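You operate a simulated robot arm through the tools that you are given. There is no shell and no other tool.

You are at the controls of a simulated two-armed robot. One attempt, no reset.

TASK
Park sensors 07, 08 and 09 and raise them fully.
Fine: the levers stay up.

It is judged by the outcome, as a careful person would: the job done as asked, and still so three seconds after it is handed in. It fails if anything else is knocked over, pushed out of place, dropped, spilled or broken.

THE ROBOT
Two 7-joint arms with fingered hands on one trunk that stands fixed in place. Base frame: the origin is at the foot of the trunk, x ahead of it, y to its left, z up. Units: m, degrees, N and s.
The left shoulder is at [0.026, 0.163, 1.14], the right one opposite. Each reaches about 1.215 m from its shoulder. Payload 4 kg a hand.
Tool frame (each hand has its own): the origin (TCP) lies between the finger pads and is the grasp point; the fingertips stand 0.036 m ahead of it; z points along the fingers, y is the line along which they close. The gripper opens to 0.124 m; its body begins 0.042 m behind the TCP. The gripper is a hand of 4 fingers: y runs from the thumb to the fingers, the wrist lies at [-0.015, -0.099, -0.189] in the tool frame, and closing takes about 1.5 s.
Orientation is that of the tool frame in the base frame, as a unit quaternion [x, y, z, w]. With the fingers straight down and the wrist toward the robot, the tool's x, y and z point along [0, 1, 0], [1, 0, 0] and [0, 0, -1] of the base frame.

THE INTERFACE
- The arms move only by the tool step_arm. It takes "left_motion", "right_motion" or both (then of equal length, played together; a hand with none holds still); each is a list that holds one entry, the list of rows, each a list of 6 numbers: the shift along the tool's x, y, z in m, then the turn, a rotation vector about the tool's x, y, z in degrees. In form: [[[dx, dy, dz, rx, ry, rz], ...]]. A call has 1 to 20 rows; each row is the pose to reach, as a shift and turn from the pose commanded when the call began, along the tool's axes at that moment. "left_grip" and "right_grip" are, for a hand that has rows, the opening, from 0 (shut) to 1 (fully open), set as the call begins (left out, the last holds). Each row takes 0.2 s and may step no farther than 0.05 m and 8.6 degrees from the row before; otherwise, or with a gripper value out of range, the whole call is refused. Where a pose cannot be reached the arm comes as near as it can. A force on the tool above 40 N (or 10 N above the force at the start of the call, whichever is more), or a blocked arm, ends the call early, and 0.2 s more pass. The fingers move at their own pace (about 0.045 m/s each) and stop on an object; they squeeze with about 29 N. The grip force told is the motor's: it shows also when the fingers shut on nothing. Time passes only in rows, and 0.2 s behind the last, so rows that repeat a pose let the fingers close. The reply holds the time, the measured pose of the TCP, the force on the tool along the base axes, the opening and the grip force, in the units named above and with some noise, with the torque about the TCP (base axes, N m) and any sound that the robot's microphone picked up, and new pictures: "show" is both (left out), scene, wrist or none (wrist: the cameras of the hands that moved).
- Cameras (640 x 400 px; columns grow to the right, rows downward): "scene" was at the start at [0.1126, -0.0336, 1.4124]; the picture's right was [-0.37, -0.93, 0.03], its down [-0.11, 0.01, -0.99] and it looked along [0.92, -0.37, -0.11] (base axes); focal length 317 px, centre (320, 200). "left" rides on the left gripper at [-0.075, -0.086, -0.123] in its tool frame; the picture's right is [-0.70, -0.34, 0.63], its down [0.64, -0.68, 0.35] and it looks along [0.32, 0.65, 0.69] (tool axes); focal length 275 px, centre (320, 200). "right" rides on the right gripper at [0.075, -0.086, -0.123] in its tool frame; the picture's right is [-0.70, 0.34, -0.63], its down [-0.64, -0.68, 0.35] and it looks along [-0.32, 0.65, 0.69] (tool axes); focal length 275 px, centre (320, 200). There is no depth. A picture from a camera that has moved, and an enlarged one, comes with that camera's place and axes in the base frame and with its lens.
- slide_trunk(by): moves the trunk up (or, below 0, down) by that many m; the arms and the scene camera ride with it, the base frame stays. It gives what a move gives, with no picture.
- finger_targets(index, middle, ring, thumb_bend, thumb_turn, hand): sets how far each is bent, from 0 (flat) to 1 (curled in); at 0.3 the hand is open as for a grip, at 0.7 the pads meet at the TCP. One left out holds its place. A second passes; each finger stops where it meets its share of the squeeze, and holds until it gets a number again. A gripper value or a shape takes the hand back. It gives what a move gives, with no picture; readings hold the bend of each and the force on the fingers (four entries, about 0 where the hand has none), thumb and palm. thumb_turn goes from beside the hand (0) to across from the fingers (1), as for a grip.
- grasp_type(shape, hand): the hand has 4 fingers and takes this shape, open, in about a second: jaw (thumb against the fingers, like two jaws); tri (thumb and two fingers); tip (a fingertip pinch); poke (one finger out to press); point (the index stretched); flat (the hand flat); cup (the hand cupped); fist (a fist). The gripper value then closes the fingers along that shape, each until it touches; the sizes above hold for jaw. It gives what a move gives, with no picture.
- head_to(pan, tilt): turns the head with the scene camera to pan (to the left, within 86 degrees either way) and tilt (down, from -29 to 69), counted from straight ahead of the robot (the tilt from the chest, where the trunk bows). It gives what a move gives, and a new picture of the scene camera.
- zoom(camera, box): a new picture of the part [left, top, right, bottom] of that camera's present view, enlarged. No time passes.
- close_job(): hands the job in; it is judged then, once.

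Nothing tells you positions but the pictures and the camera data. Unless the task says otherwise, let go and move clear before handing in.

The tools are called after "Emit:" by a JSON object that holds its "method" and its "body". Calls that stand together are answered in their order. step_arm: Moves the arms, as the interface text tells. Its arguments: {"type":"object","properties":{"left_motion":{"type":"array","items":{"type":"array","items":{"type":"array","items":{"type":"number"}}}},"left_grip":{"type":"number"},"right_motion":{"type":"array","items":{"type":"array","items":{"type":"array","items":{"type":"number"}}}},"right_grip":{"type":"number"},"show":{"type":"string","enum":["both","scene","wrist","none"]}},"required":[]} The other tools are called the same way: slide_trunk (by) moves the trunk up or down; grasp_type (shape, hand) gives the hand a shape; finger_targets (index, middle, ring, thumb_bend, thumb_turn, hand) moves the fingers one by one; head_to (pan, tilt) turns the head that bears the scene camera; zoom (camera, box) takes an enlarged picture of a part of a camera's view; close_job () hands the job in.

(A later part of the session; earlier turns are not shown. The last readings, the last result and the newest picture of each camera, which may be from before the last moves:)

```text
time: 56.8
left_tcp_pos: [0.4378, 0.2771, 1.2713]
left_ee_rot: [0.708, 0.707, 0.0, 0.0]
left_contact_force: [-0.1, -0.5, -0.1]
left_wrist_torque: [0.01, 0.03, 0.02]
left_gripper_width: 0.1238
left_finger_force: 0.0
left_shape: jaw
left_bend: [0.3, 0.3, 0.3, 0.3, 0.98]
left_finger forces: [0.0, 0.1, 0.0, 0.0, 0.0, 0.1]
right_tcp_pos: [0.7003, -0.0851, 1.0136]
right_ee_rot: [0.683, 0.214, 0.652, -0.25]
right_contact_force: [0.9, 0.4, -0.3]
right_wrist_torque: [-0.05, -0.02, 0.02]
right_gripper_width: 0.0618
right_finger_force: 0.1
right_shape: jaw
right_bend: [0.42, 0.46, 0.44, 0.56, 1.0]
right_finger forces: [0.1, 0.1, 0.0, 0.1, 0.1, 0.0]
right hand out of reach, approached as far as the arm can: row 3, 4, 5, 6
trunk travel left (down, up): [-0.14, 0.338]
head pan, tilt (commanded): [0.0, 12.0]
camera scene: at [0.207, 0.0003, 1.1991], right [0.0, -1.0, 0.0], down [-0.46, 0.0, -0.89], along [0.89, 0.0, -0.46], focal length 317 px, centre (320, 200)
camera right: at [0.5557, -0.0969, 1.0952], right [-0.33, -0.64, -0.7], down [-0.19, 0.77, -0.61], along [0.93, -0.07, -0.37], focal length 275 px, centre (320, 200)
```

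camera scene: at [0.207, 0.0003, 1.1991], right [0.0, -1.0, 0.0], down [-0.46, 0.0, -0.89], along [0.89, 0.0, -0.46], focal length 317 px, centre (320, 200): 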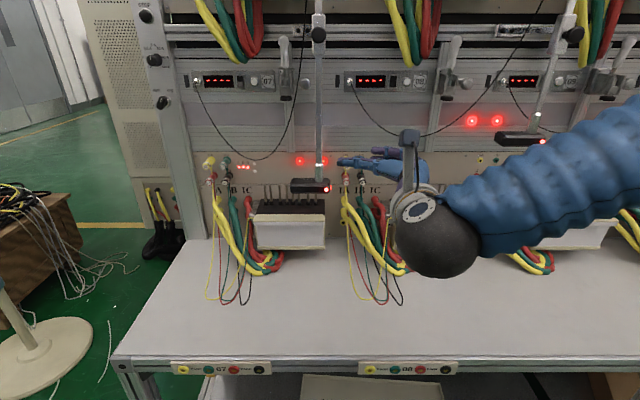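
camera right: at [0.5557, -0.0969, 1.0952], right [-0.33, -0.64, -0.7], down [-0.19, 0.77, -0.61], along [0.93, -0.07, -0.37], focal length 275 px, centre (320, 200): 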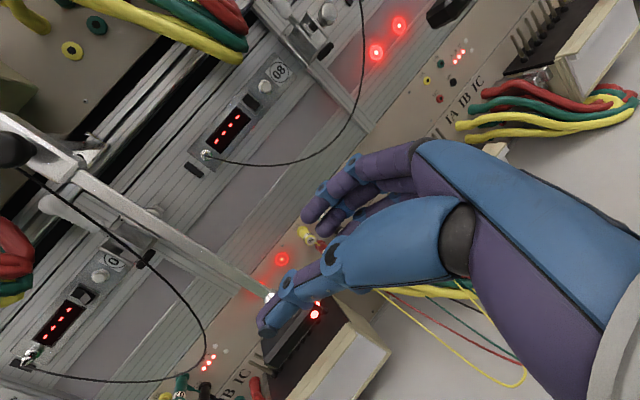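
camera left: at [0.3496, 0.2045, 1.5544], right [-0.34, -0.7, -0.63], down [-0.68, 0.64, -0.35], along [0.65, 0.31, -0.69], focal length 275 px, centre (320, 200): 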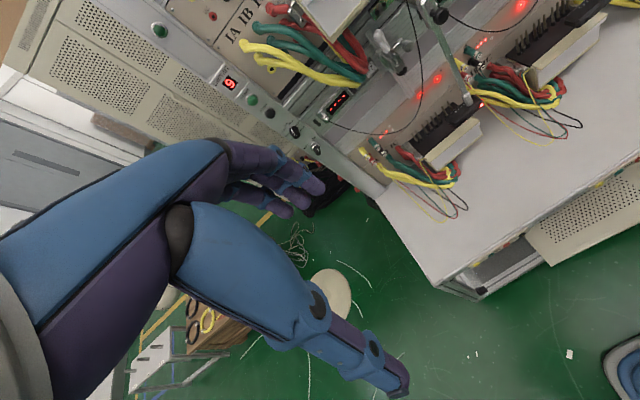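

The arm still can't get far enough forward at 40°. I'll test a stronger left yaw of about 70°, with the fingers reaching behind the rod from the right, after shifting back into free space.

Emit:
{"method": "step_arm", "body": {"right_motion": [[[0, 0.02, -0.01, 6, 0, 0], [0, 0.04, -0.01, 12, 0, 0], [0, 0.06, -0.01, 18, 0, 0], [0, 0.07, -0.01, 24, 0, 0], [0, 0.08, -0.01, 30, 0, 0], [-0.01, 0.08, -0.01, 32, 0, 0], [-0.028, 0.08, -0.01, 32, 0, 0], [-0.028, 0.08, -0.01, 32, 0, 0]]], "right_grip": 0.5, "show": "both"}}

```text
time: 58.6
left_tcp_pos: [0.4376, 0.275, 1.2721]
left_ee_rot: [0.708, 0.706, 0.0, 0.0]
left_contact_force: [-0.4, -0.3, -0.2]
left_wrist_torque: [0.0, 0.0, 0.04]
left_gripper_width: 0.1237
left_finger_force: 0.0
left_shape: jaw
left_bend: [0.3, 0.3, 0.3, 0.3, 0.98]
left_finger forces: [0.0, 0.1, 0.0, 0.0, 0.1, 0.0]
right_tcp_pos: [0.7408, -0.157, 1.0285]
right_ee_rot: [0.587, 0.397, 0.556, -0.434]
right_contact_force: [0.7, 0.3, -0.8]
right_wrist_torque: [-0.01, 0.0, 0.01]
right_gripper_width: 0.0624
right_finger_force: 0.0
right_shape: jaw
right_bend: [0.42, 0.46, 0.44, 0.56, 1.0]
right_finger forces: [0.0, 0.0, 0.0, 0.1, 0.1, 0.0]
right hand out of reach, approached as far as the arm can: row 1, 2, 3, 4, 5, 6, 7, 8
trunk travel left (down, up): [-0.14, 0.338]
head pan, tilt (commanded): [0.0, 12.0]
camera scene: at [0.2066, 0.0001, 1.1992], right [0.0, -1.0, 0.0], down [-0.46, 0.0, -0.89], along [0.89, 0.0, -0.46], focal length 317 px, centre (320, 200)
camera right: at [0.6271, -0.2487, 1.1098], right [0.08, -0.69, -0.71], down [-0.58, 0.55, -0.6], along [0.81, 0.47, -0.36], focal length 275 px, centre (320, 200)
```

scene: 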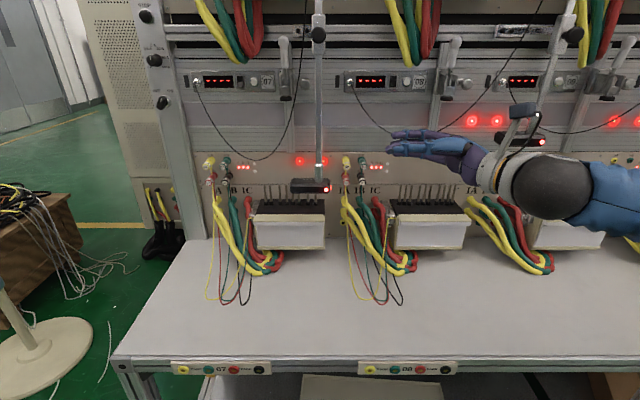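
right: 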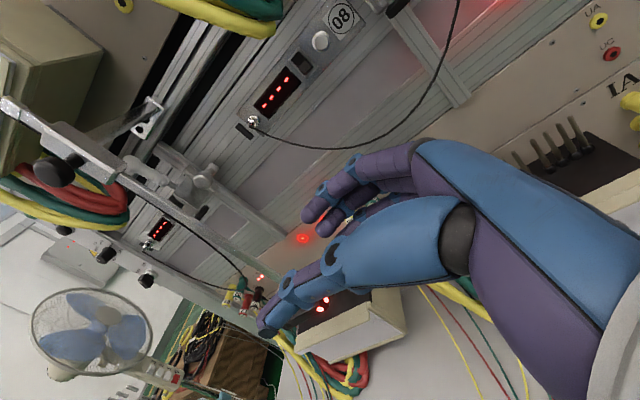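

The XY position is reached but z stays about 4 cm too high, so the binding limit is height relative to the shoulder. I'll back the hand off into free space, then lower the trunk another 0.10 m.

Emit:
{"method": "step_arm", "body": {"right_motion": [[[0, -0.032, -0.01, 0, 0, 0], [0, -0.064, -0.02, 0, 0, 0], [0, -0.095, -0.031, 0, 0, 0], [0, -0.095, -0.031, 0, 0, 0]]], "right_grip": 0.5, "show": "none"}}

Emit:
{"method": "slide_trunk", "body": {"by": -0.1}}

Emit:
{"method": "head_to", "body": {"pan": 0, "tilt": 0}}

```text
time: 59.6
left_tcp_pos: [0.4389, 0.2755, 1.2718]
left_ee_rot: [0.707, 0.707, -0.001, -0.001]
left_contact_force: [-0.1, 0.0, -0.4]
left_wrist_torque: [-0.01, 0.01, -0.01]
left_gripper_width: 0.1237
left_finger_force: 0.1
left_shape: jaw
left_bend: [0.3, 0.3, 0.3, 0.3, 0.98]
left_finger forces: [0.1, 0.0, 0.0, 0.1, 0.0, 0.0]
right_tcp_pos: [0.639, -0.1599, 1.0481]
right_ee_rot: [0.577, 0.395, 0.569, -0.433]
right_contact_force: [0.6, 0.3, -0.2]
right_wrist_torque: [0.02, -0.01, -0.01]
right_gripper_width: 0.062
right_finger_force: 0.1
right_shape: jaw
right_bend: [0.42, 0.46, 0.44, 0.56, 1.0]
right_finger forces: [0.1, 0.0, 0.1, 0.1, 0.0, 0.0]
right hand out of reach, approached as far as the arm can: row 1, 2, 3, 4
trunk travel left (down, up): [-0.14, 0.338]
head pan, tilt (commanded): [0.0, 12.0]
```

```text
time: 61.0
left_tcp_pos: [0.4368, 0.2765, 1.1729]
left_ee_rot: [0.708, 0.707, 0.001, 0.001]
left_contact_force: [0.1, -0.3, 0.6]
left_wrist_torque: [0.0, -0.05, 0.0]
left_gripper_width: 0.1238
left_finger_force: 0.1
left_shape: jaw
left_bend: [0.3, 0.3, 0.3, 0.3, 0.98]
left_finger forces: [0.0, 0.0, 0.0, 0.1, 0.1, 0.1]
right_tcp_pos: [0.6375, -0.1611, 0.9514]
right_ee_rot: [0.571, 0.395, 0.575, -0.433]
right_contact_force: [0.0, 0.1, -0.7]
right_wrist_torque: [-0.03, 0.01, 0.01]
right_gripper_width: 0.062
right_finger_force: 0.0
right_shape: jaw
right_bend: [0.42, 0.46, 0.44, 0.56, 1.0]
right_finger forces: [0.1, 0.0, 0.1, 0.0, 0.1, 0.0]
trunk travel left (down, up): [-0.04, 0.438]
head pan, tilt (commanded): [0.0, 12.0]
```

```text
time: 61.7
left_tcp_pos: [0.4377, 0.2757, 1.1708]
left_ee_rot: [0.708, 0.707, 0.0, 0.0]
left_contact_force: [0.5, 1.1, 0.0]
left_wrist_torque: [-0.02, -0.01, -0.03]
left_gripper_width: 0.1237
left_finger_force: 0.1
left_shape: jaw
left_bend: [0.3, 0.3, 0.3, 0.3, 0.98]
left_finger forces: [0.1, 0.0, 0.0, 0.0, 0.0, 0.1]
right_tcp_pos: [0.6395, -0.1618, 0.9482]
right_ee_rot: [0.572, 0.394, 0.574, -0.433]
right_contact_force: [0.0, 0.0, -0.5]
right_wrist_torque: [0.02, -0.01, 0.01]
right_gripper_width: 0.0621
right_finger_force: 0.0
right_shape: jaw
right_bend: [0.42, 0.46, 0.44, 0.56, 1.0]
right_finger forces: [0.0, 0.0, 0.0, 0.1, 0.0, 0.0]
trunk travel left (down, up): [-0.04, 0.438]
head pan, tilt (commanded): [0.0, 0.0]
camera scene: at [0.2856, 0.0001, 1.067], right [0.0, -1.0, 0.0], down [-0.44, 0.0, -0.9], along [0.9, 0.0, -0.44], focal length 317 px, centre (320, 200)
```

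scene: 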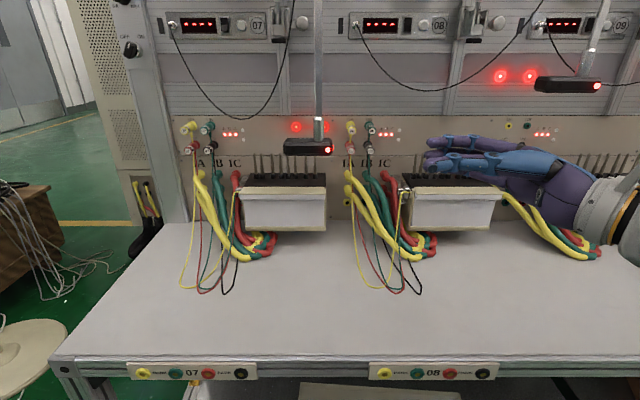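

The hand is now low enough. I'll move it to a standoff about 0.13 m to the right of rod 07 at z ≈ 0.995, raising it first.

Emit:
{"method": "step_arm", "body": {"right_motion": [[[0.025, 0.0, 0.0, 0, 0, 0], [0.0504, 0.02, 0.01, 0, 0, 0], [0.0504, 0.05, 0.03, 0, 0, 0], [0.0504, 0.08, 0.045, 0, 0, 0], [0.0504, 0.11, 0.065, 0, 0, 0], [0.0504, 0.1435, 0.0846, 0, 0, 0], [0.0504, 0.1435, 0.0846, 0, 0, 0]]], "right_grip": 0.5, "show": "both"}}

```text
time: 63.3
left_tcp_pos: [0.439, 0.2769, 1.1721]
left_ee_rot: [0.707, 0.707, 0.0, 0.0]
left_contact_force: [0.5, 1.0, -0.6]
left_wrist_torque: [0.01, -0.03, -0.03]
left_gripper_width: 0.1238
left_finger_force: 0.0
left_shape: jaw
left_bend: [0.3, 0.3, 0.3, 0.3, 0.98]
left_finger forces: [0.1, 0.0, 0.0, 0.1, 0.0, 0.0]
right_tcp_pos: [0.8059, -0.129, 0.9953]
right_ee_rot: [0.571, 0.395, 0.574, -0.434]
right_contact_force: [0.2, -0.1, 0.0]
right_wrist_torque: [-0.01, -0.01, -0.03]
right_gripper_width: 0.062
right_finger_force: 0.1
right_shape: jaw
right_bend: [0.42, 0.46, 0.44, 0.56, 1.0]
right_finger forces: [0.1, 0.0, 0.0, 0.1, 0.1, 0.1]
trunk travel left (down, up): [-0.04, 0.438]
head pan, tilt (commanded): [0.0, 0.0]
camera scene: at [0.2853, 0.0002, 1.0673], right [0.0, -1.0, 0.0], down [-0.44, 0.0, -0.9], along [0.9, 0.0, -0.44], focal length 317 px, centre (320, 200)
camera right: at [0.6892, -0.2218, 1.0698], right [0.1, -0.67, -0.73], down [-0.56, 0.57, -0.6], along [0.82, 0.47, -0.32], focal length 275 px, centre (320, 200)
```

scene: 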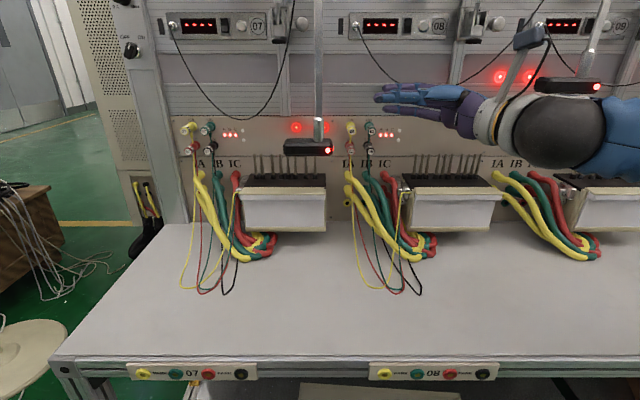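
right: 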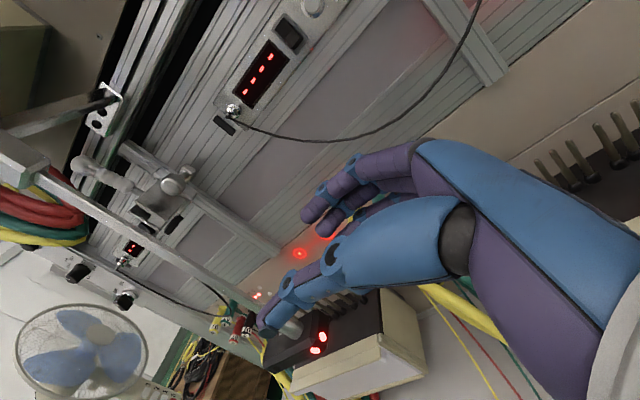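

The hand is at the standoff (0.806, −0.129, 0.995). I'll check the alignment closely.

Emit:
{"method": "zoom", "body": {"camera": "right", "box": [100, 150, 360, 350]}}

Emit:
{"method": "zoom", "body": {"camera": "scene", "box": [250, 20, 450, 180]}}

Emit:
{"method": "zoom", "body": {"camera": "left", "box": [400, 0, 640, 200]}}

```text
2.00 times, centred on (230, 250) of right
camera zoom: at [0.6892, -0.2218, 1.0698], right [0.1, -0.67, -0.73], down [-0.56, 0.57, -0.6], along [0.82, 0.47, -0.32], focal length 551 px, centre (500, 100)
```

zoom: 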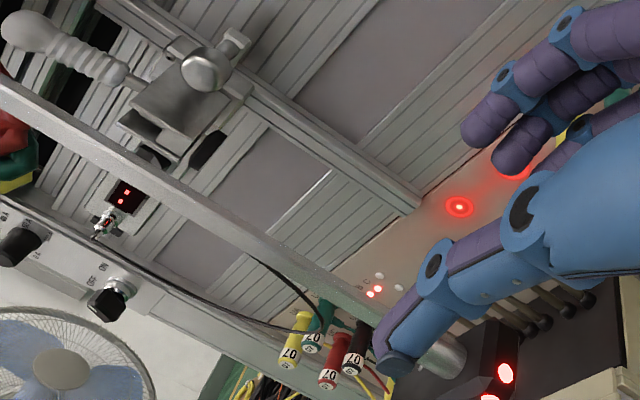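

```text
2.50 times, centred on (350, 100) of scene
camera zoom: at [0.2853, 0.0002, 1.0673], right [0.0, -1.0, 0.0], down [-0.44, 0.0, -0.9], along [0.9, 0.0, -0.44], focal length 794 px, centre (245, 450)
```

zoom: 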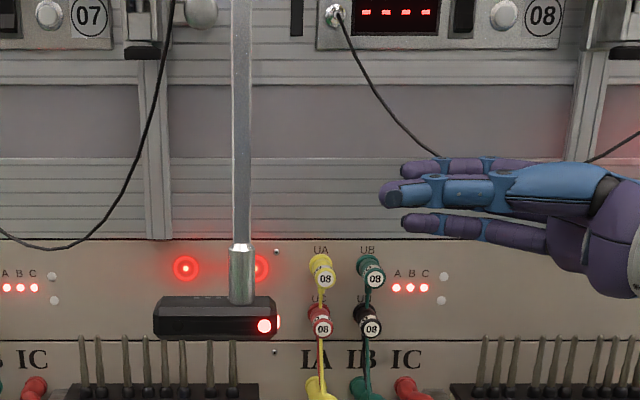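

```text
2.00 times, centred on (520, 100) of left
camera zoom: at [0.3512, 0.2015, 1.2945], right [-0.34, -0.7, -0.63], down [-0.68, 0.65, -0.35], along [0.65, 0.31, -0.69], focal length 551 px, centre (-80, 400)
```

zoom: 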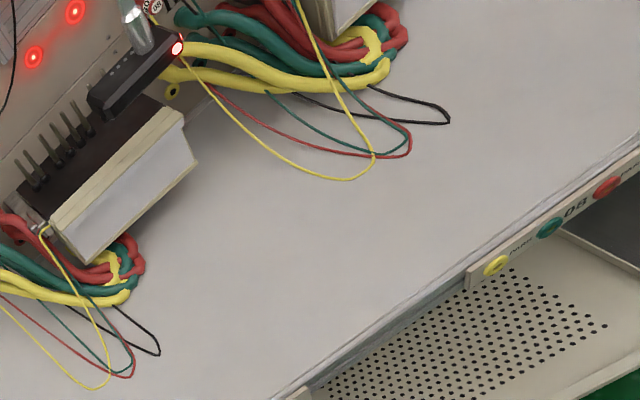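

The rod reads as y ≈ 0.003, about 0.137 m ahead and 5 mm toward the thumb side. I'll correct and advance partway.

Emit:
{"method": "step_arm", "body": {"right_motion": [[[0, -0.005, 0.025, 0, 0, 0], [0, -0.005, 0.05, 0, 0, 0], [0, -0.005, 0.08, 0, 0, 0], [0, -0.005, 0.08, 0, 0, 0]]], "right_grip": 0.5, "show": "wrist"}}

Emit:
{"method": "zoom", "body": {"camera": "right", "box": [160, 120, 420, 320]}}

Emit:
{"method": "zoom", "body": {"camera": "scene", "box": [250, 20, 450, 180]}}

```text
time: 64.3
left_tcp_pos: [0.4372, 0.2765, 1.1718]
left_ee_rot: [0.708, 0.707, 0.001, 0.0]
left_contact_force: [-0.2, 0.6, -0.9]
left_wrist_torque: [-0.01, 0.02, 0.01]
left_gripper_width: 0.1241
left_finger_force: 0.1
left_shape: jaw
left_bend: [0.3, 0.3, 0.3, 0.3, 0.98]
left_finger forces: [0.1, 0.0, 0.0, 0.0, 0.0, 0.0]
right_tcp_pos: [0.8247, -0.0505, 0.9994]
right_ee_rot: [0.572, 0.395, 0.574, -0.433]
right_contact_force: [-0.5, -0.6, 0.3]
right_wrist_torque: [-0.02, 0.0, -0.03]
right_gripper_width: 0.062
right_finger_force: 0.2
right_shape: jaw
right_bend: [0.42, 0.46, 0.44, 0.56, 1.0]
right_finger forces: [0.0, 0.0, 0.1, 0.0, 0.0, 0.0]
trunk travel left (down, up): [-0.04, 0.438]
head pan, tilt (commanded): [0.0, 0.0]
camera right: at [0.7083, -0.1435, 1.0726], right [0.1, -0.67, -0.73], down [-0.56, 0.57, -0.6], along [0.83, 0.47, -0.32], focal length 275 px, centre (320, 200)
```

right: 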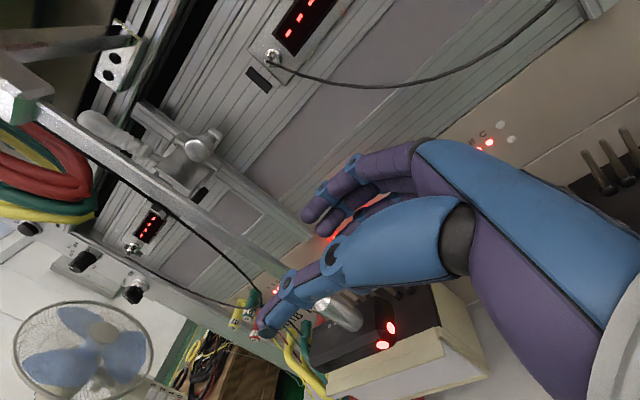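

```text
2.00 times, centred on (290, 220) of right
camera zoom: at [0.7083, -0.1435, 1.0726], right [0.1, -0.67, -0.73], down [-0.56, 0.57, -0.6], along [0.83, 0.47, -0.32], focal length 551 px, centre (380, 160)
```

zoom: 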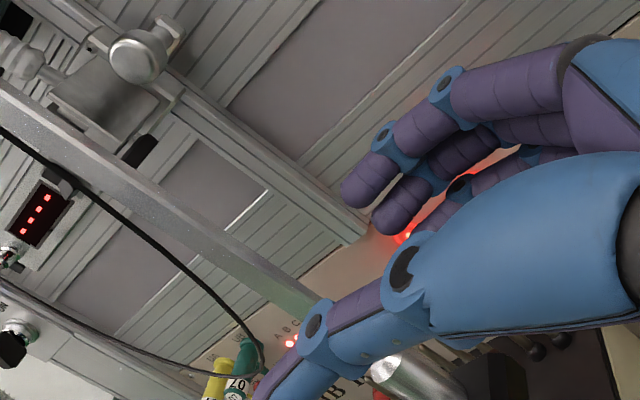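

```text
2.50 times, centred on (350, 100) of scene
camera zoom: at [0.2855, 0.0, 1.0672], right [0.0, -1.0, 0.0], down [-0.44, 0.0, -0.9], along [0.9, 0.0, -0.44], focal length 794 px, centre (245, 450)
```

zoom: 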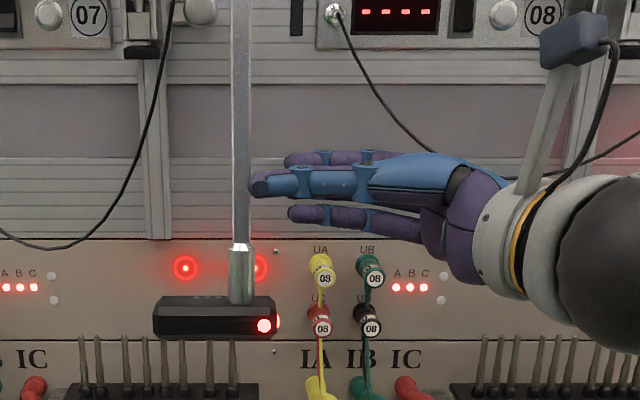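

The alignment is good, with the rod about 0.057 m ahead and centred. I'll advance 0.048 m so that it sits in the grip.

Emit:
{"method": "step_arm", "body": {"right_motion": [[[0, 0.002, 0.024, 0, 0, 0], [0, 0.002, 0.048, 0, 0, 0], [0, 0.002, 0.048, 0, 0, 0]]], "right_grip": 0.5, "show": "wrist"}}

Emit:
{"method": "zoom", "body": {"camera": "right", "box": [160, 120, 420, 320]}}

Emit:
{"method": "zoom", "body": {"camera": "scene", "box": [250, 0, 450, 160]}}

```text
time: 65.1
left_tcp_pos: [0.438, 0.2764, 1.1732]
left_ee_rot: [0.708, 0.706, 0.0, 0.0]
left_contact_force: [-0.2, -0.9, 0.6]
left_wrist_torque: [0.05, 0.0, -0.02]
left_gripper_width: 0.1236
left_finger_force: 0.0
left_shape: jaw
left_bend: [0.3, 0.3, 0.3, 0.3, 0.98]
left_finger forces: [0.0, 0.0, 0.1, 0.0, 0.0, 0.0]
right_tcp_pos: [0.8405, -0.0065, 0.997]
right_ee_rot: [0.572, 0.395, 0.575, -0.433]
right_contact_force: [-0.6, 0.2, 0.4]
right_wrist_torque: [0.0, 0.0, -0.01]
right_gripper_width: 0.062
right_finger_force: 0.1
right_shape: jaw
right_bend: [0.42, 0.46, 0.44, 0.56, 1.0]
right_finger forces: [0.1, 0.0, 0.0, 0.0, 0.1, 0.0]
trunk travel left (down, up): [-0.04, 0.438]
head pan, tilt (commanded): [0.0, 0.0]
camera right: at [0.7246, -0.1008, 1.0707], right [0.1, -0.67, -0.73], down [-0.56, 0.57, -0.6], along [0.82, 0.47, -0.32], focal length 275 px, centre (320, 200)
```

right: 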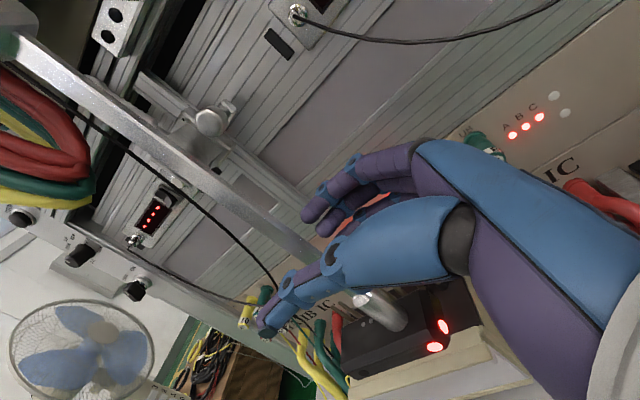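

```text
2.00 times, centred on (290, 220) of right
camera zoom: at [0.7246, -0.1008, 1.0707], right [0.1, -0.67, -0.73], down [-0.56, 0.57, -0.6], along [0.82, 0.47, -0.32], focal length 551 px, centre (380, 160)
```

zoom: 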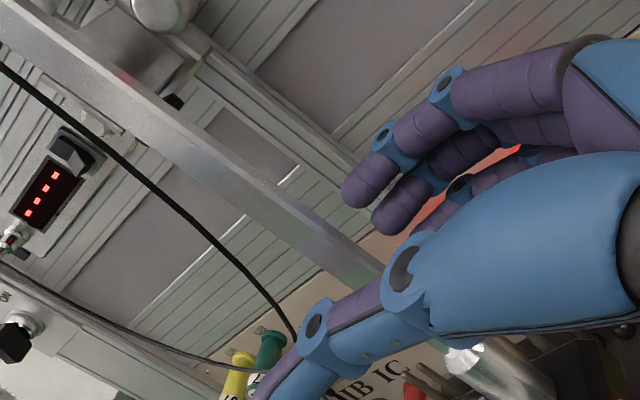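

```text
2.50 times, centred on (350, 80) of scene
camera zoom: at [0.2855, 0.0001, 1.0672], right [0.0, -1.0, 0.0], down [-0.44, 0.0, -0.9], along [0.9, 0.0, -0.44], focal length 794 px, centre (245, 500)
```

zoom: 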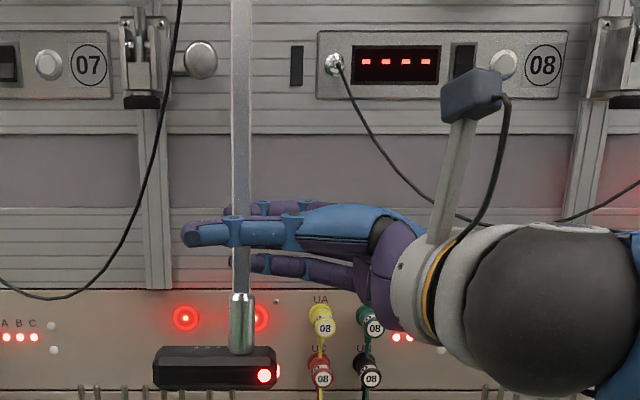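

The thumb is in front of rod 07 and the fingers are behind it, so I'll close the grip.

Emit:
{"method": "step_arm", "body": {"right_motion": [[[0, 0, 0, 0, 0, 0], [0, 0, 0, 0, 0, 0], [0, 0, 0, 0, 0, 0], [0, 0, 0, 0, 0, 0], [0, 0, 0, 0, 0, 0], [0, 0, 0, 0, 0, 0], [0, 0, 0, 0, 0, 0], [0, 0, 0, 0, 0, 0]]], "right_grip": 0, "show": "wrist"}}

Emit:
{"method": "zoom", "body": {"camera": "scene", "box": [250, 0, 450, 160]}}

```text
time: 66.9
left_tcp_pos: [0.4376, 0.2771, 1.1716]
left_ee_rot: [0.708, 0.706, -0.001, 0.0]
left_contact_force: [0.4, -0.3, -0.6]
left_wrist_torque: [0.01, -0.01, 0.03]
left_gripper_width: 0.1238
left_finger_force: 0.0
left_shape: jaw
left_bend: [0.3, 0.3, 0.3, 0.3, 0.98]
left_finger forces: [0.0, 0.0, 0.0, 0.0, 0.0, 0.0]
right_tcp_pos: [0.8395, -0.0068, 0.9972]
right_ee_rot: [0.571, 0.395, 0.574, -0.433]
right_contact_force: [-21.1, 4.0, -3.8]
right_wrist_torque: [-0.05, 0.01, 0.15]
right_gripper_width: 0.0063
right_finger_force: 28.6
right_shape: jaw
right_bend: [0.7, 0.7, 0.7, 0.63, 1.0]
right_finger forces: [12.6, 0.0, 0.1, 0.0, 31.5, 0.0]
trunk travel left (down, up): [-0.04, 0.438]
head pan, tilt (commanded): [0.0, 0.0]
camera right: at [0.7229, -0.1, 1.0713], right [0.1, -0.67, -0.73], down [-0.56, 0.57, -0.6], along [0.82, 0.47, -0.32], focal length 275 px, centre (320, 200)
```

right: 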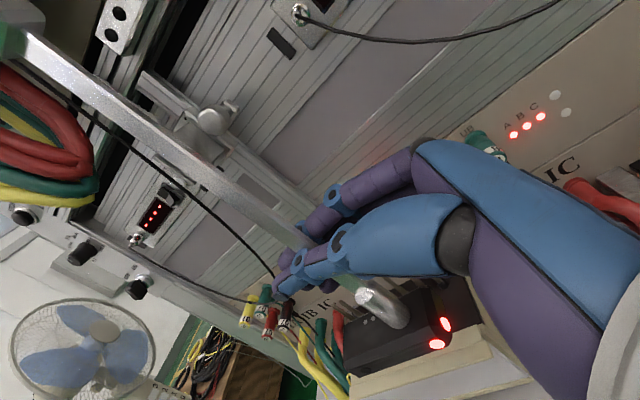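

```text
2.50 times, centred on (350, 80) of scene
camera zoom: at [0.2844, 0.0005, 1.0674], right [0.0, -1.0, 0.0], down [-0.44, 0.0, -0.9], along [0.9, 0.0, -0.44], focal length 794 px, centre (245, 500)
```

zoom: 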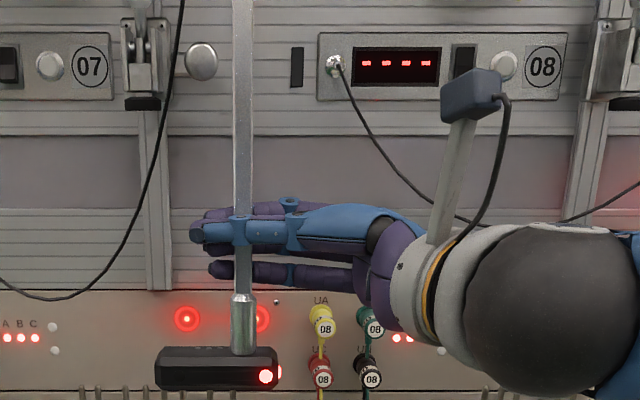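

Rod 07 is gripped. I'll ease the slight front-back load, lift 0.02 m, then draw it right along the rail.

Emit:
{"method": "step_arm", "body": {"right_motion": [[[0.01, -0.0034, 0.0003, 0, 0, 0], [0.02, -0.0039, 0.0007, 0, 0, 0], [0.0206, -0.0001, -0.0107, 0, 0, 0], [0.0211, 0.0036, -0.022, 0, 0, 0], [0.0217, 0.0074, -0.0334, 0, 0, 0], [0.0222, 0.0112, -0.0448, 0, 0, 0], [0.0228, 0.0149, -0.0562, 0, 0, 0], [0.0228, 0.0149, -0.0562, 0, 0, 0]]], "show": "wrist"}}

Emit:
{"method": "zoom", "body": {"camera": "scene", "box": [250, 0, 450, 160]}}

```text
time: 68.7
left_tcp_pos: [0.4382, 0.2761, 1.1721]
left_ee_rot: [0.707, 0.707, 0.0, 0.0]
left_contact_force: [0.2, -0.3, -0.7]
left_wrist_torque: [0.01, 0.0, 0.05]
left_gripper_width: 0.1237
left_finger_force: 0.0
left_shape: jaw
left_bend: [0.3, 0.3, 0.3, 0.3, 0.98]
left_finger forces: [0.1, 0.0, 0.1, 0.1, 0.1, 0.0]
right_tcp_pos: [0.8386, -0.0652, 1.0191]
right_ee_rot: [0.572, 0.395, 0.574, -0.433]
right_contact_force: [-9.8, 1.7, -5.8]
right_wrist_torque: [-0.01, 0.11, 0.06]
right_gripper_width: 0.0054
right_finger_force: 29.5
right_shape: jaw
right_bend: [0.7, 0.7, 0.7, 0.63, 1.0]
right_finger forces: [15.4, 0.0, 0.0, 0.0, 23.2, 0.1]
trunk travel left (down, up): [-0.04, 0.438]
head pan, tilt (commanded): [0.0, 0.0]
camera right: at [0.7214, -0.1578, 1.0929], right [0.1, -0.67, -0.73], down [-0.56, 0.57, -0.6], along [0.82, 0.47, -0.32], focal length 275 px, centre (320, 200)
```

right: 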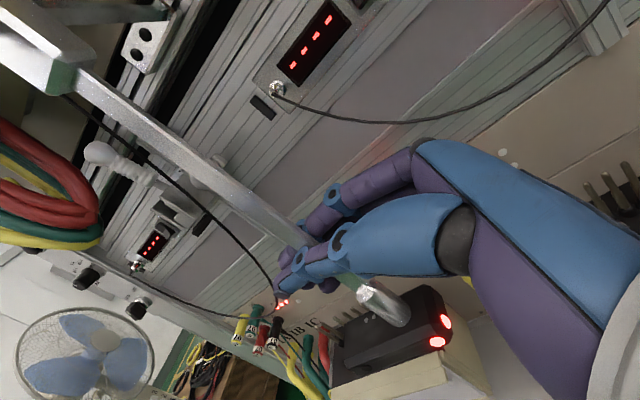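

```text
2.50 times, centred on (350, 80) of scene
camera zoom: at [0.2853, 0.0001, 1.0671], right [0.0, -1.0, 0.0], down [-0.44, 0.0, -0.9], along [0.9, 0.0, -0.44], focal length 794 px, centre (245, 500)
```

zoom: 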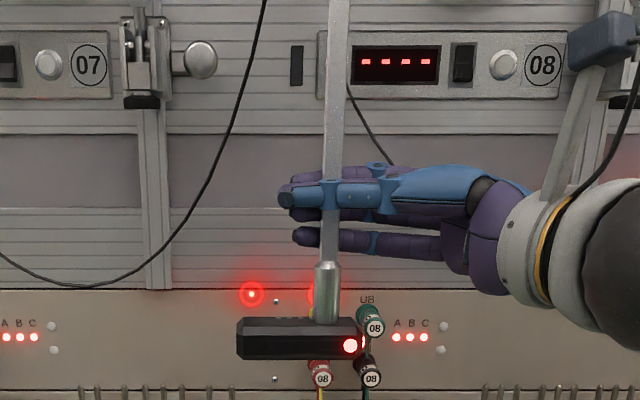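

07 is following, with the rod at y ≈ −0.063. By pitch I expect its stop near −0.078. I'll lift slightly to clear the 08 plugs and creep to the stop.

Emit:
{"method": "step_arm", "body": {"right_motion": [[[0.015, -0.0006, 0.0005, 0, 0, 0], [0.03, -0.0013, 0.001, 0, 0, 0], [0.0303, 0.0006, -0.0047, 0, 0, 0], [0.0306, 0.0025, -0.0104, 0, 0, 0], [0.0308, 0.0043, -0.0161, 0, 0, 0], [0.031, 0.005, -0.019, 0, 0, 0], [0.0311, 0.0062, -0.0217, 0, 0, 0], [0.0311, 0.0062, -0.0217, 0, 0, 0]]], "show": "wrist"}}

Emit:
{"method": "zoom", "body": {"camera": "scene", "box": [250, 0, 450, 160]}}

```text
time: 70.5
left_tcp_pos: [0.4373, 0.2792, 1.1708]
left_ee_rot: [0.708, 0.707, -0.001, 0.001]
left_contact_force: [0.7, 0.6, 0.1]
left_wrist_torque: [0.01, -0.03, 0.0]
left_gripper_width: 0.1237
left_finger_force: 0.1
left_shape: jaw
left_bend: [0.3, 0.3, 0.3, 0.3, 0.98]
left_finger forces: [0.1, 0.1, 0.0, 0.0, 0.1, 0.1]
right_tcp_pos: [0.8376, -0.0855, 1.0507]
right_ee_rot: [0.571, 0.397, 0.573, -0.433]
right_contact_force: [1.6, 32.9, 3.2]
right_wrist_torque: [0.06, -0.05, 0.19]
right_gripper_width: 0.0043
right_finger_force: 29.0
right_shape: jaw
right_bend: [0.7, 0.7, 0.7, 0.64, 1.0]
right_finger forces: [22.6, 6.5, 7.4, 0.1, 16.8, 0.0]
trunk travel left (down, up): [-0.04, 0.438]
head pan, tilt (commanded): [0.0, 0.0]
camera right: at [0.7208, -0.1786, 1.1235], right [0.1, -0.68, -0.73], down [-0.56, 0.57, -0.6], along [0.82, 0.47, -0.32], focal length 275 px, centre (320, 200)
```

right: 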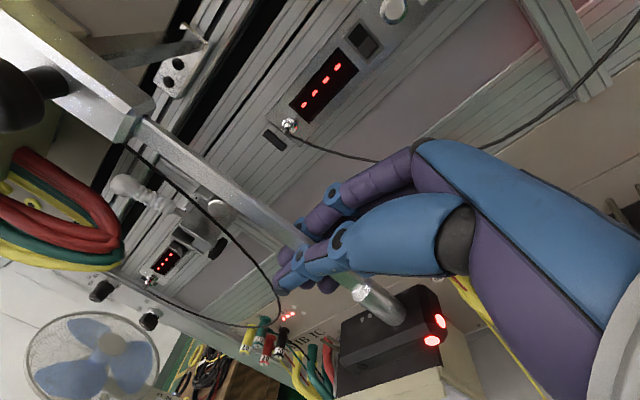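

```text
2.50 times, centred on (350, 80) of scene
camera zoom: at [0.2858, 0.0032, 1.067], right [0.0, -1.0, 0.0], down [-0.44, 0.0, -0.9], along [0.9, 0.0, -0.44], focal length 794 px, centre (245, 500)
```

zoom: 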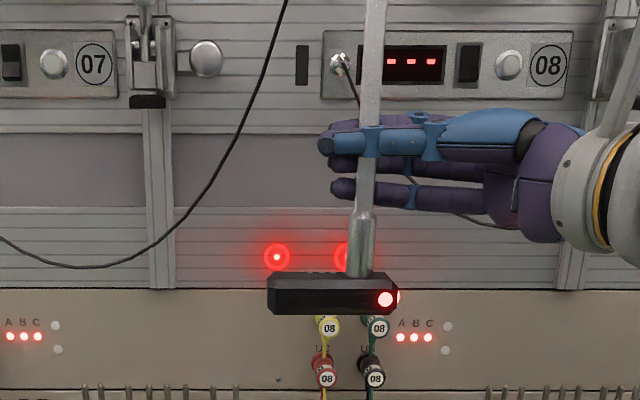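

The 33 N reaction at rod y ≈ −0.077 shows 07 is at its park stop. I'll ease off 3 mm and raise it to the upper stop.

Emit:
{"method": "step_arm", "body": {"right_motion": [[[0, -0.0009, 0.0028, 0, 0, 0], [0.012, -0.0014, 0.0032, 0, 0, 0], [0.024, -0.0019, 0.0036, 0, 0, 0], [0.034, -0.0024, 0.004, 0, 0, 0], [0.042, -0.0027, 0.0043, 0, 0, 0], [0.048, -0.003, 0.0045, 0, 0, 0], [0.054, -0.0033, 0.0047, 0, 0, 0], [0.054, -0.0033, 0.0047, 0, 0, 0]]], "show": "wrist"}}

Emit:
{"method": "head_to", "body": {"pan": -5, "tilt": -29}}

```text
time: 72.3
left_tcp_pos: [0.4386, 0.2773, 1.1717]
left_ee_rot: [0.708, 0.707, -0.001, 0.0]
left_contact_force: [-0.4, -0.2, 0.2]
left_wrist_torque: [0.0, 0.0, -0.01]
left_gripper_width: 0.1236
left_finger_force: 0.1
left_shape: jaw
left_bend: [0.3, 0.3, 0.3, 0.3, 0.98]
left_finger forces: [0.1, 0.0, 0.0, 0.0, 0.0, 0.1]
right_tcp_pos: [0.8377, -0.0849, 1.1036]
right_ee_rot: [0.572, 0.395, 0.574, -0.433]
right_contact_force: [-4.9, 15.3, -9.4]
right_wrist_torque: [-0.11, 0.05, 0.16]
right_gripper_width: 0.0044
right_finger_force: 29.0
right_shape: jaw
right_bend: [0.7, 0.7, 0.7, 0.64, 1.0]
right_finger forces: [19.5, 0.0, 4.8, 0.0, 23.5, 0.1]
trunk travel left (down, up): [-0.04, 0.438]
head pan, tilt (commanded): [0.0, 0.0]
camera right: at [0.7207, -0.1775, 1.178], right [0.1, -0.68, -0.73], down [-0.56, 0.57, -0.6], along [0.82, 0.47, -0.32], focal length 275 px, centre (320, 200)
```

right: 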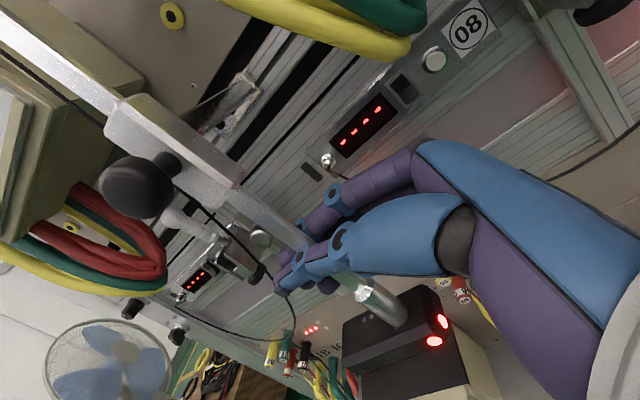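

```text
time: 73.2
left_tcp_pos: [0.4387, 0.2763, 1.1711]
left_ee_rot: [0.708, 0.706, -0.001, 0.0]
left_contact_force: [-0.3, -0.4, -0.6]
left_wrist_torque: [-0.01, -0.02, -0.04]
left_gripper_width: 0.1239
left_finger_force: 0.0
left_shape: jaw
left_bend: [0.3, 0.3, 0.3, 0.3, 0.98]
left_finger forces: [0.0, 0.0, 0.0, 0.0, 0.0, 0.1]
right_tcp_pos: [0.8378, -0.0841, 1.1041]
right_ee_rot: [0.573, 0.395, 0.574, -0.432]
right_contact_force: [-4.6, 14.2, -11.6]
right_wrist_torque: [-0.16, 0.06, 0.1]
right_gripper_width: 0.0042
right_finger_force: 28.5
right_shape: jaw
right_bend: [0.7, 0.7, 0.7, 0.64, 1.0]
right_finger forces: [19.4, 0.0, 4.7, 0.1, 22.9, 0.0]
trunk travel left (down, up): [-0.04, 0.438]
head pan, tilt (commanded): [-5.0, -28.6]
camera scene: at [0.2828, -0.0046, 1.113], right [-0.08, -1.0, 0.04], down [0.04, -0.04, -1.0], along [1.0, -0.08, 0.05], focal length 317 px, centre (320, 200)
```

scene: 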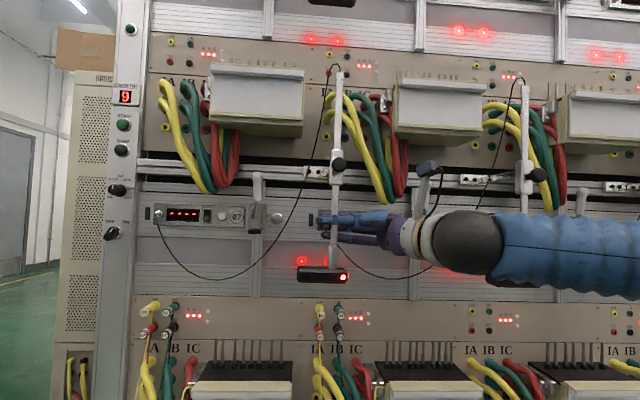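

There's only 10 N of reaction, and rod 07's top computes about 8 mm lower than rod 08's. I'll push up a bit more to be sure of the stop.

Emit:
{"method": "step_arm", "body": {"right_motion": [[[0.005, -0.0002, 0.0002, 0, 0, 0], [0.01, -0.0004, 0.0003, 0, 0, 0], [0.015, -0.0006, 0.0005, 0, 0, 0], [0.02, -0.0008, 0.0007, 0, 0, 0], [0.02, -0.0008, 0.0007, 0, 0, 0]]], "show": "both"}}

Emit:
{"method": "zoom", "body": {"camera": "scene", "box": [270, 50, 430, 300]}}

```text
time: 73.9
left_tcp_pos: [0.4386, 0.2756, 1.1711]
left_ee_rot: [0.708, 0.707, 0.0, -0.001]
left_contact_force: [-0.1, 0.3, 0.0]
left_wrist_torque: [-0.01, 0.02, 0.01]
left_gripper_width: 0.1239
left_finger_force: 0.1
left_shape: jaw
left_bend: [0.3, 0.3, 0.3, 0.3, 0.98]
left_finger forces: [0.1, 0.0, 0.1, 0.1, 0.0, 0.0]
right_tcp_pos: [0.8385, -0.0849, 1.108]
right_ee_rot: [0.574, 0.396, 0.57, -0.434]
right_contact_force: [-9.1, 2.5, -22.2]
right_wrist_torque: [-0.24, 0.08, 0.09]
right_gripper_width: 0.0047
right_finger_force: 29.5
right_shape: jaw
right_bend: [0.7, 0.7, 0.7, 0.63, 1.0]
right_finger forces: [18.2, 0.1, 3.1, 0.0, 28.1, 0.0]
trunk travel left (down, up): [-0.04, 0.438]
head pan, tilt (commanded): [-5.0, -28.6]
stopped in row 3 (right hand): the force on the tool passed its limit at 42 N (the readings are from after the stop); the commanded pose is now the measured one
camera scene: at [0.2829, -0.006, 1.1133], right [-0.08, -1.0, 0.04], down [0.04, -0.04, -1.0], along [1.0, -0.08, 0.05], focal length 317 px, centre (320, 200)
camera right: at [0.7223, -0.1769, 1.1825], right [0.1, -0.68, -0.73], down [-0.56, 0.57, -0.6], along [0.82, 0.47, -0.33], focal length 275 px, centre (320, 200)
```

scene: 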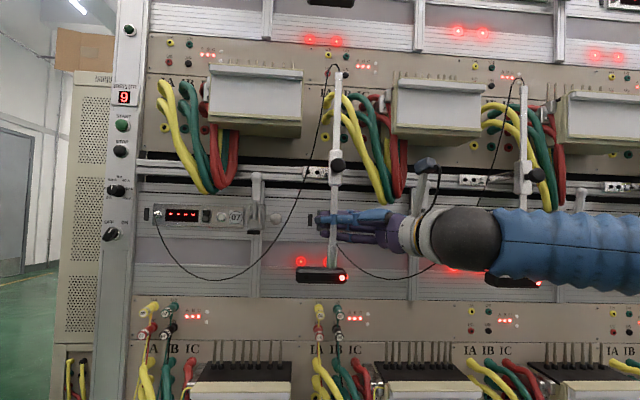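
right: 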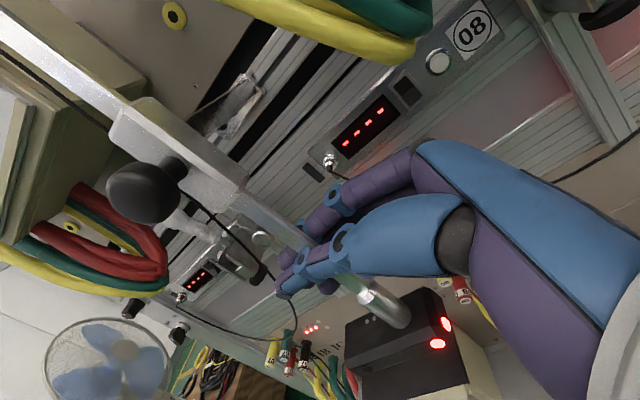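

```text
1.60 times, centred on (350, 175) of scene
camera zoom: at [0.2829, -0.006, 1.1133], right [-0.08, -1.0, 0.04], down [0.04, -0.04, -1.0], along [1.0, -0.08, 0.05], focal length 508 px, centre (272, 240)
```

zoom: 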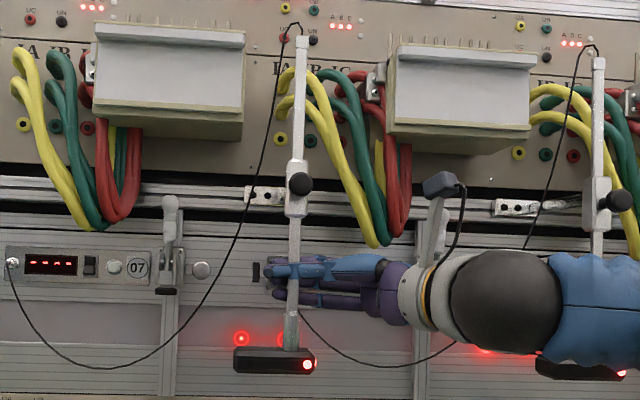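

That was a hard stop at 42 N, so 07 is fully raised. I'll open, back out to the right along the hand axis, then retreat toward the robot.

Emit:
{"method": "step_arm", "body": {"right_motion": [[[0, 0, 0, 0, 0, 0], [0, 0, 0, 0, 0, 0], [0, 0, 0, 0, 0, 0], [0, 0, 0, 0, 0, 0], [0, 0, 0, 0, 0, 0], [0, 0, 0, 0, 0, 0], [-0.008, 0, 0, 0, 0, 0], [-0.01, 0, -0.02, 0, 0, 0], [-0.01, 0, -0.045, 0, 0, 0], [-0.01, 0, -0.075, 0, 0, 0], [-0.01, -0.03, -0.09, 0, 0, 0], [-0.01, -0.065, -0.1, 0, 0, 0], [-0.01, -0.1, -0.115, 0, 0, 0], [-0.01, -0.14, -0.13, 0, 0, 0], [-0.01, -0.14, -0.13, 0, 0, 0]]], "right_grip": 0.5, "show": "both"}}

Emit:
{"method": "zoom", "body": {"camera": "scene", "box": [270, 50, 430, 300]}}

```text
time: 77.1
left_tcp_pos: [0.4384, 0.2771, 1.1706]
left_ee_rot: [0.708, 0.706, 0.0, -0.001]
left_contact_force: [0.6, 0.0, 0.4]
left_wrist_torque: [-0.03, -0.03, -0.01]
left_gripper_width: 0.1238
left_finger_force: 0.0
left_shape: jaw
left_bend: [0.3, 0.3, 0.3, 0.3, 0.98]
left_finger forces: [0.0, 0.1, 0.1, 0.0, 0.1, 0.0]
right_tcp_pos: [0.6614, -0.1644, 1.1004]
right_ee_rot: [0.573, 0.395, 0.572, -0.434]
right_contact_force: [1.1, 0.2, 0.4]
right_wrist_torque: [-0.02, 0.01, 0.03]
right_gripper_width: 0.0619
right_finger_force: 0.1
right_shape: jaw
right_bend: [0.42, 0.46, 0.44, 0.56, 1.0]
right_finger forces: [0.1, 0.1, 0.1, 0.1, 0.0, 0.1]
trunk travel left (down, up): [-0.04, 0.438]
head pan, tilt (commanded): [-5.0, -28.6]
camera scene: at [0.2827, -0.0057, 1.113], right [-0.08, -1.0, 0.04], down [0.04, -0.04, -1.0], along [1.0, -0.08, 0.05], focal length 317 px, centre (320, 200)
camera right: at [0.5446, -0.258, 1.1759], right [0.1, -0.68, -0.73], down [-0.56, 0.57, -0.6], along [0.82, 0.47, -0.32], focal length 275 px, centre (320, 200)
```

scene: 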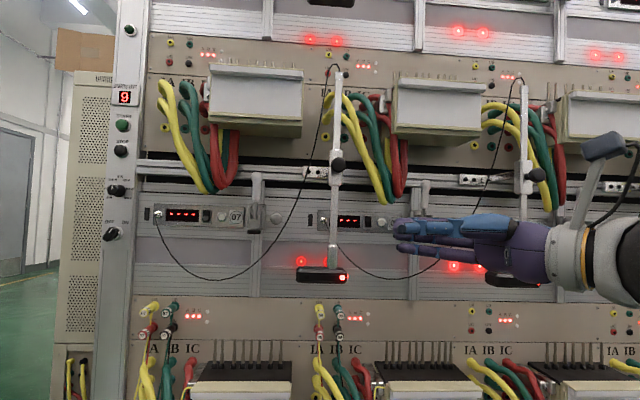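
right: 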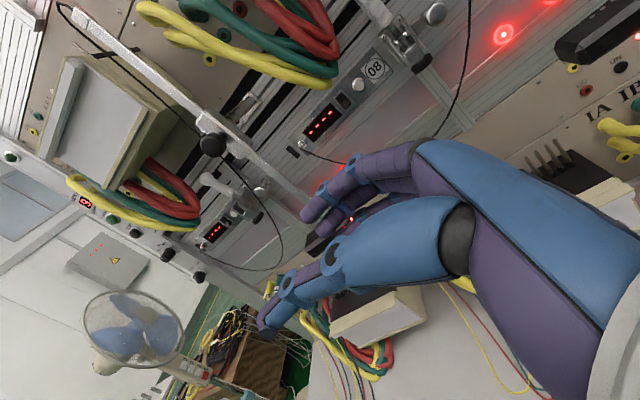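

```text
1.60 times, centred on (350, 175) of scene
camera zoom: at [0.2827, -0.0057, 1.113], right [-0.08, -1.0, 0.04], down [0.04, -0.04, -1.0], along [1.0, -0.08, 0.05], focal length 508 px, centre (272, 240)
```

zoom: 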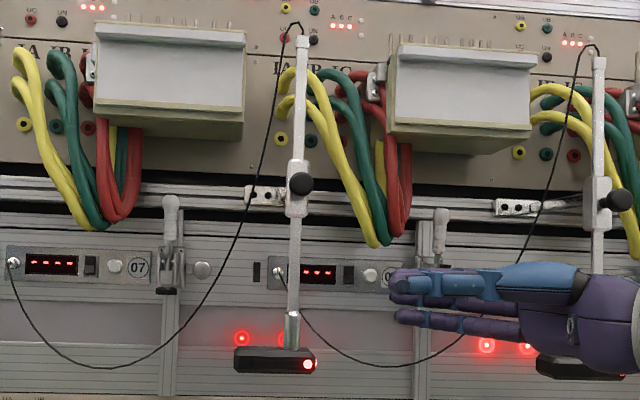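

07 holds. I'll retreat the hand further, raise the trunk back for a better view, and inspect everything.

Emit:
{"method": "step_arm", "body": {"right_motion": [[[0, -0.035, -0.02, 0, 0, 0], [0, -0.07, -0.04, 0, 0, 0], [0, -0.105, -0.06, 0, 0, 0], [0, -0.14, -0.08, 0, 0, 0], [0, -0.16, -0.11, 0, 0, 0], [0, -0.16, -0.15, 0, 0, 0], [0, -0.16, -0.15, 0, 0, 0]]], "right_grip": 0.5, "show": "none"}}

Emit:
{"method": "slide_trunk", "body": {"by": 0.2}}

Emit:
{"method": "head_to", "body": {"pan": -10, "tilt": 5}}

```text
time: 78.7
left_tcp_pos: [0.4379, 0.2771, 1.1725]
left_ee_rot: [0.707, 0.707, -0.002, 0.001]
left_contact_force: [-0.9, -0.1, 0.5]
left_wrist_torque: [-0.01, 0.0, 0.0]
left_gripper_width: 0.1238
left_finger_force: 0.1
left_shape: jaw
left_bend: [0.3, 0.3, 0.3, 0.3, 0.98]
left_finger forces: [0.1, 0.0, 0.1, 0.0, 0.0, 0.0]
right_tcp_pos: [0.477, -0.2644, 1.123]
right_ee_rot: [0.572, 0.397, 0.572, -0.433]
right_contact_force: [0.5, 0.1, -0.6]
right_wrist_torque: [0.0, 0.0, -0.04]
right_gripper_width: 0.0619
right_finger_force: 0.0
right_shape: jaw
right_bend: [0.42, 0.46, 0.44, 0.56, 1.0]
right_finger forces: [0.0, 0.0, 0.0, 0.0, 0.0, 0.0]
right hand out of reach, approached as far as the arm can: row 4, 5, 6, 7
trunk travel left (down, up): [-0.04, 0.438]
head pan, tilt (commanded): [-5.0, -28.6]
```

```text
time: 80.9
left_tcp_pos: [0.4381, 0.276, 1.3721]
left_ee_rot: [0.708, 0.706, 0.0, -0.001]
left_contact_force: [0.0, -0.5, 0.2]
left_wrist_torque: [0.02, 0.01, -0.01]
left_gripper_width: 0.1239
left_finger_force: 0.1
left_shape: jaw
left_bend: [0.3, 0.3, 0.3, 0.3, 0.98]
left_finger forces: [0.0, 0.0, 0.0, 0.1, 0.1, 0.1]
right_tcp_pos: [0.4777, -0.2657, 1.3184]
right_ee_rot: [0.574, 0.395, 0.572, -0.434]
right_contact_force: [0.5, 0.2, 0.2]
right_wrist_torque: [-0.01, 0.03, -0.02]
right_gripper_width: 0.0621
right_finger_force: 0.1
right_shape: jaw
right_bend: [0.42, 0.46, 0.44, 0.56, 1.0]
right_finger forces: [0.1, 0.1, 0.0, 0.0, 0.0, 0.1]
trunk travel left (down, up): [-0.24, 0.238]
head pan, tilt (commanded): [-5.0, -28.6]
```

```text
time: 81.9
left_tcp_pos: [0.4373, 0.2766, 1.3708]
left_ee_rot: [0.708, 0.706, 0.0, 0.0]
left_contact_force: [-1.1, 0.0, 0.0]
left_wrist_torque: [0.01, 0.03, -0.02]
left_gripper_width: 0.124
left_finger_force: 0.0
left_shape: jaw
left_bend: [0.3, 0.3, 0.3, 0.3, 0.98]
left_finger forces: [0.0, 0.0, 0.0, 0.0, 0.1, 0.0]
right_tcp_pos: [0.4755, -0.2659, 1.3193]
right_ee_rot: [0.573, 0.395, 0.573, -0.433]
right_contact_force: [-0.1, -0.1, -0.3]
right_wrist_torque: [0.02, 0.04, -0.04]
right_gripper_width: 0.0621
right_finger_force: 0.0
right_shape: jaw
right_bend: [0.42, 0.46, 0.44, 0.56, 1.0]
right_finger forces: [0.0, 0.0, 0.0, 0.0, 0.0, 0.0]
trunk travel left (down, up): [-0.24, 0.238]
head pan, tilt (commanded): [-10.0, 5.0]
camera scene: at [0.146, -0.0158, 1.3387], right [-0.17, -0.98, 0.02], down [-0.22, 0.02, -0.98], along [0.96, -0.17, -0.22], focal length 317 px, centre (320, 200)
```

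scene: 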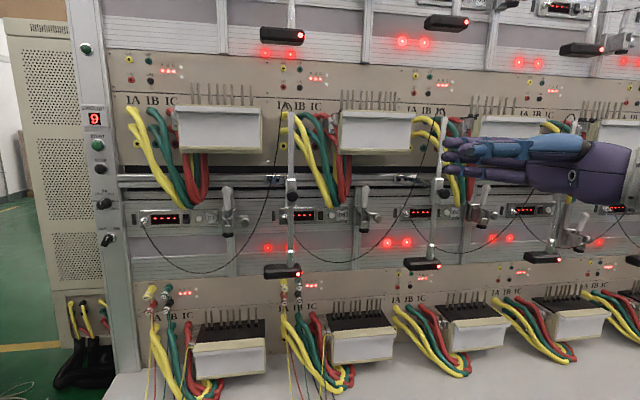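

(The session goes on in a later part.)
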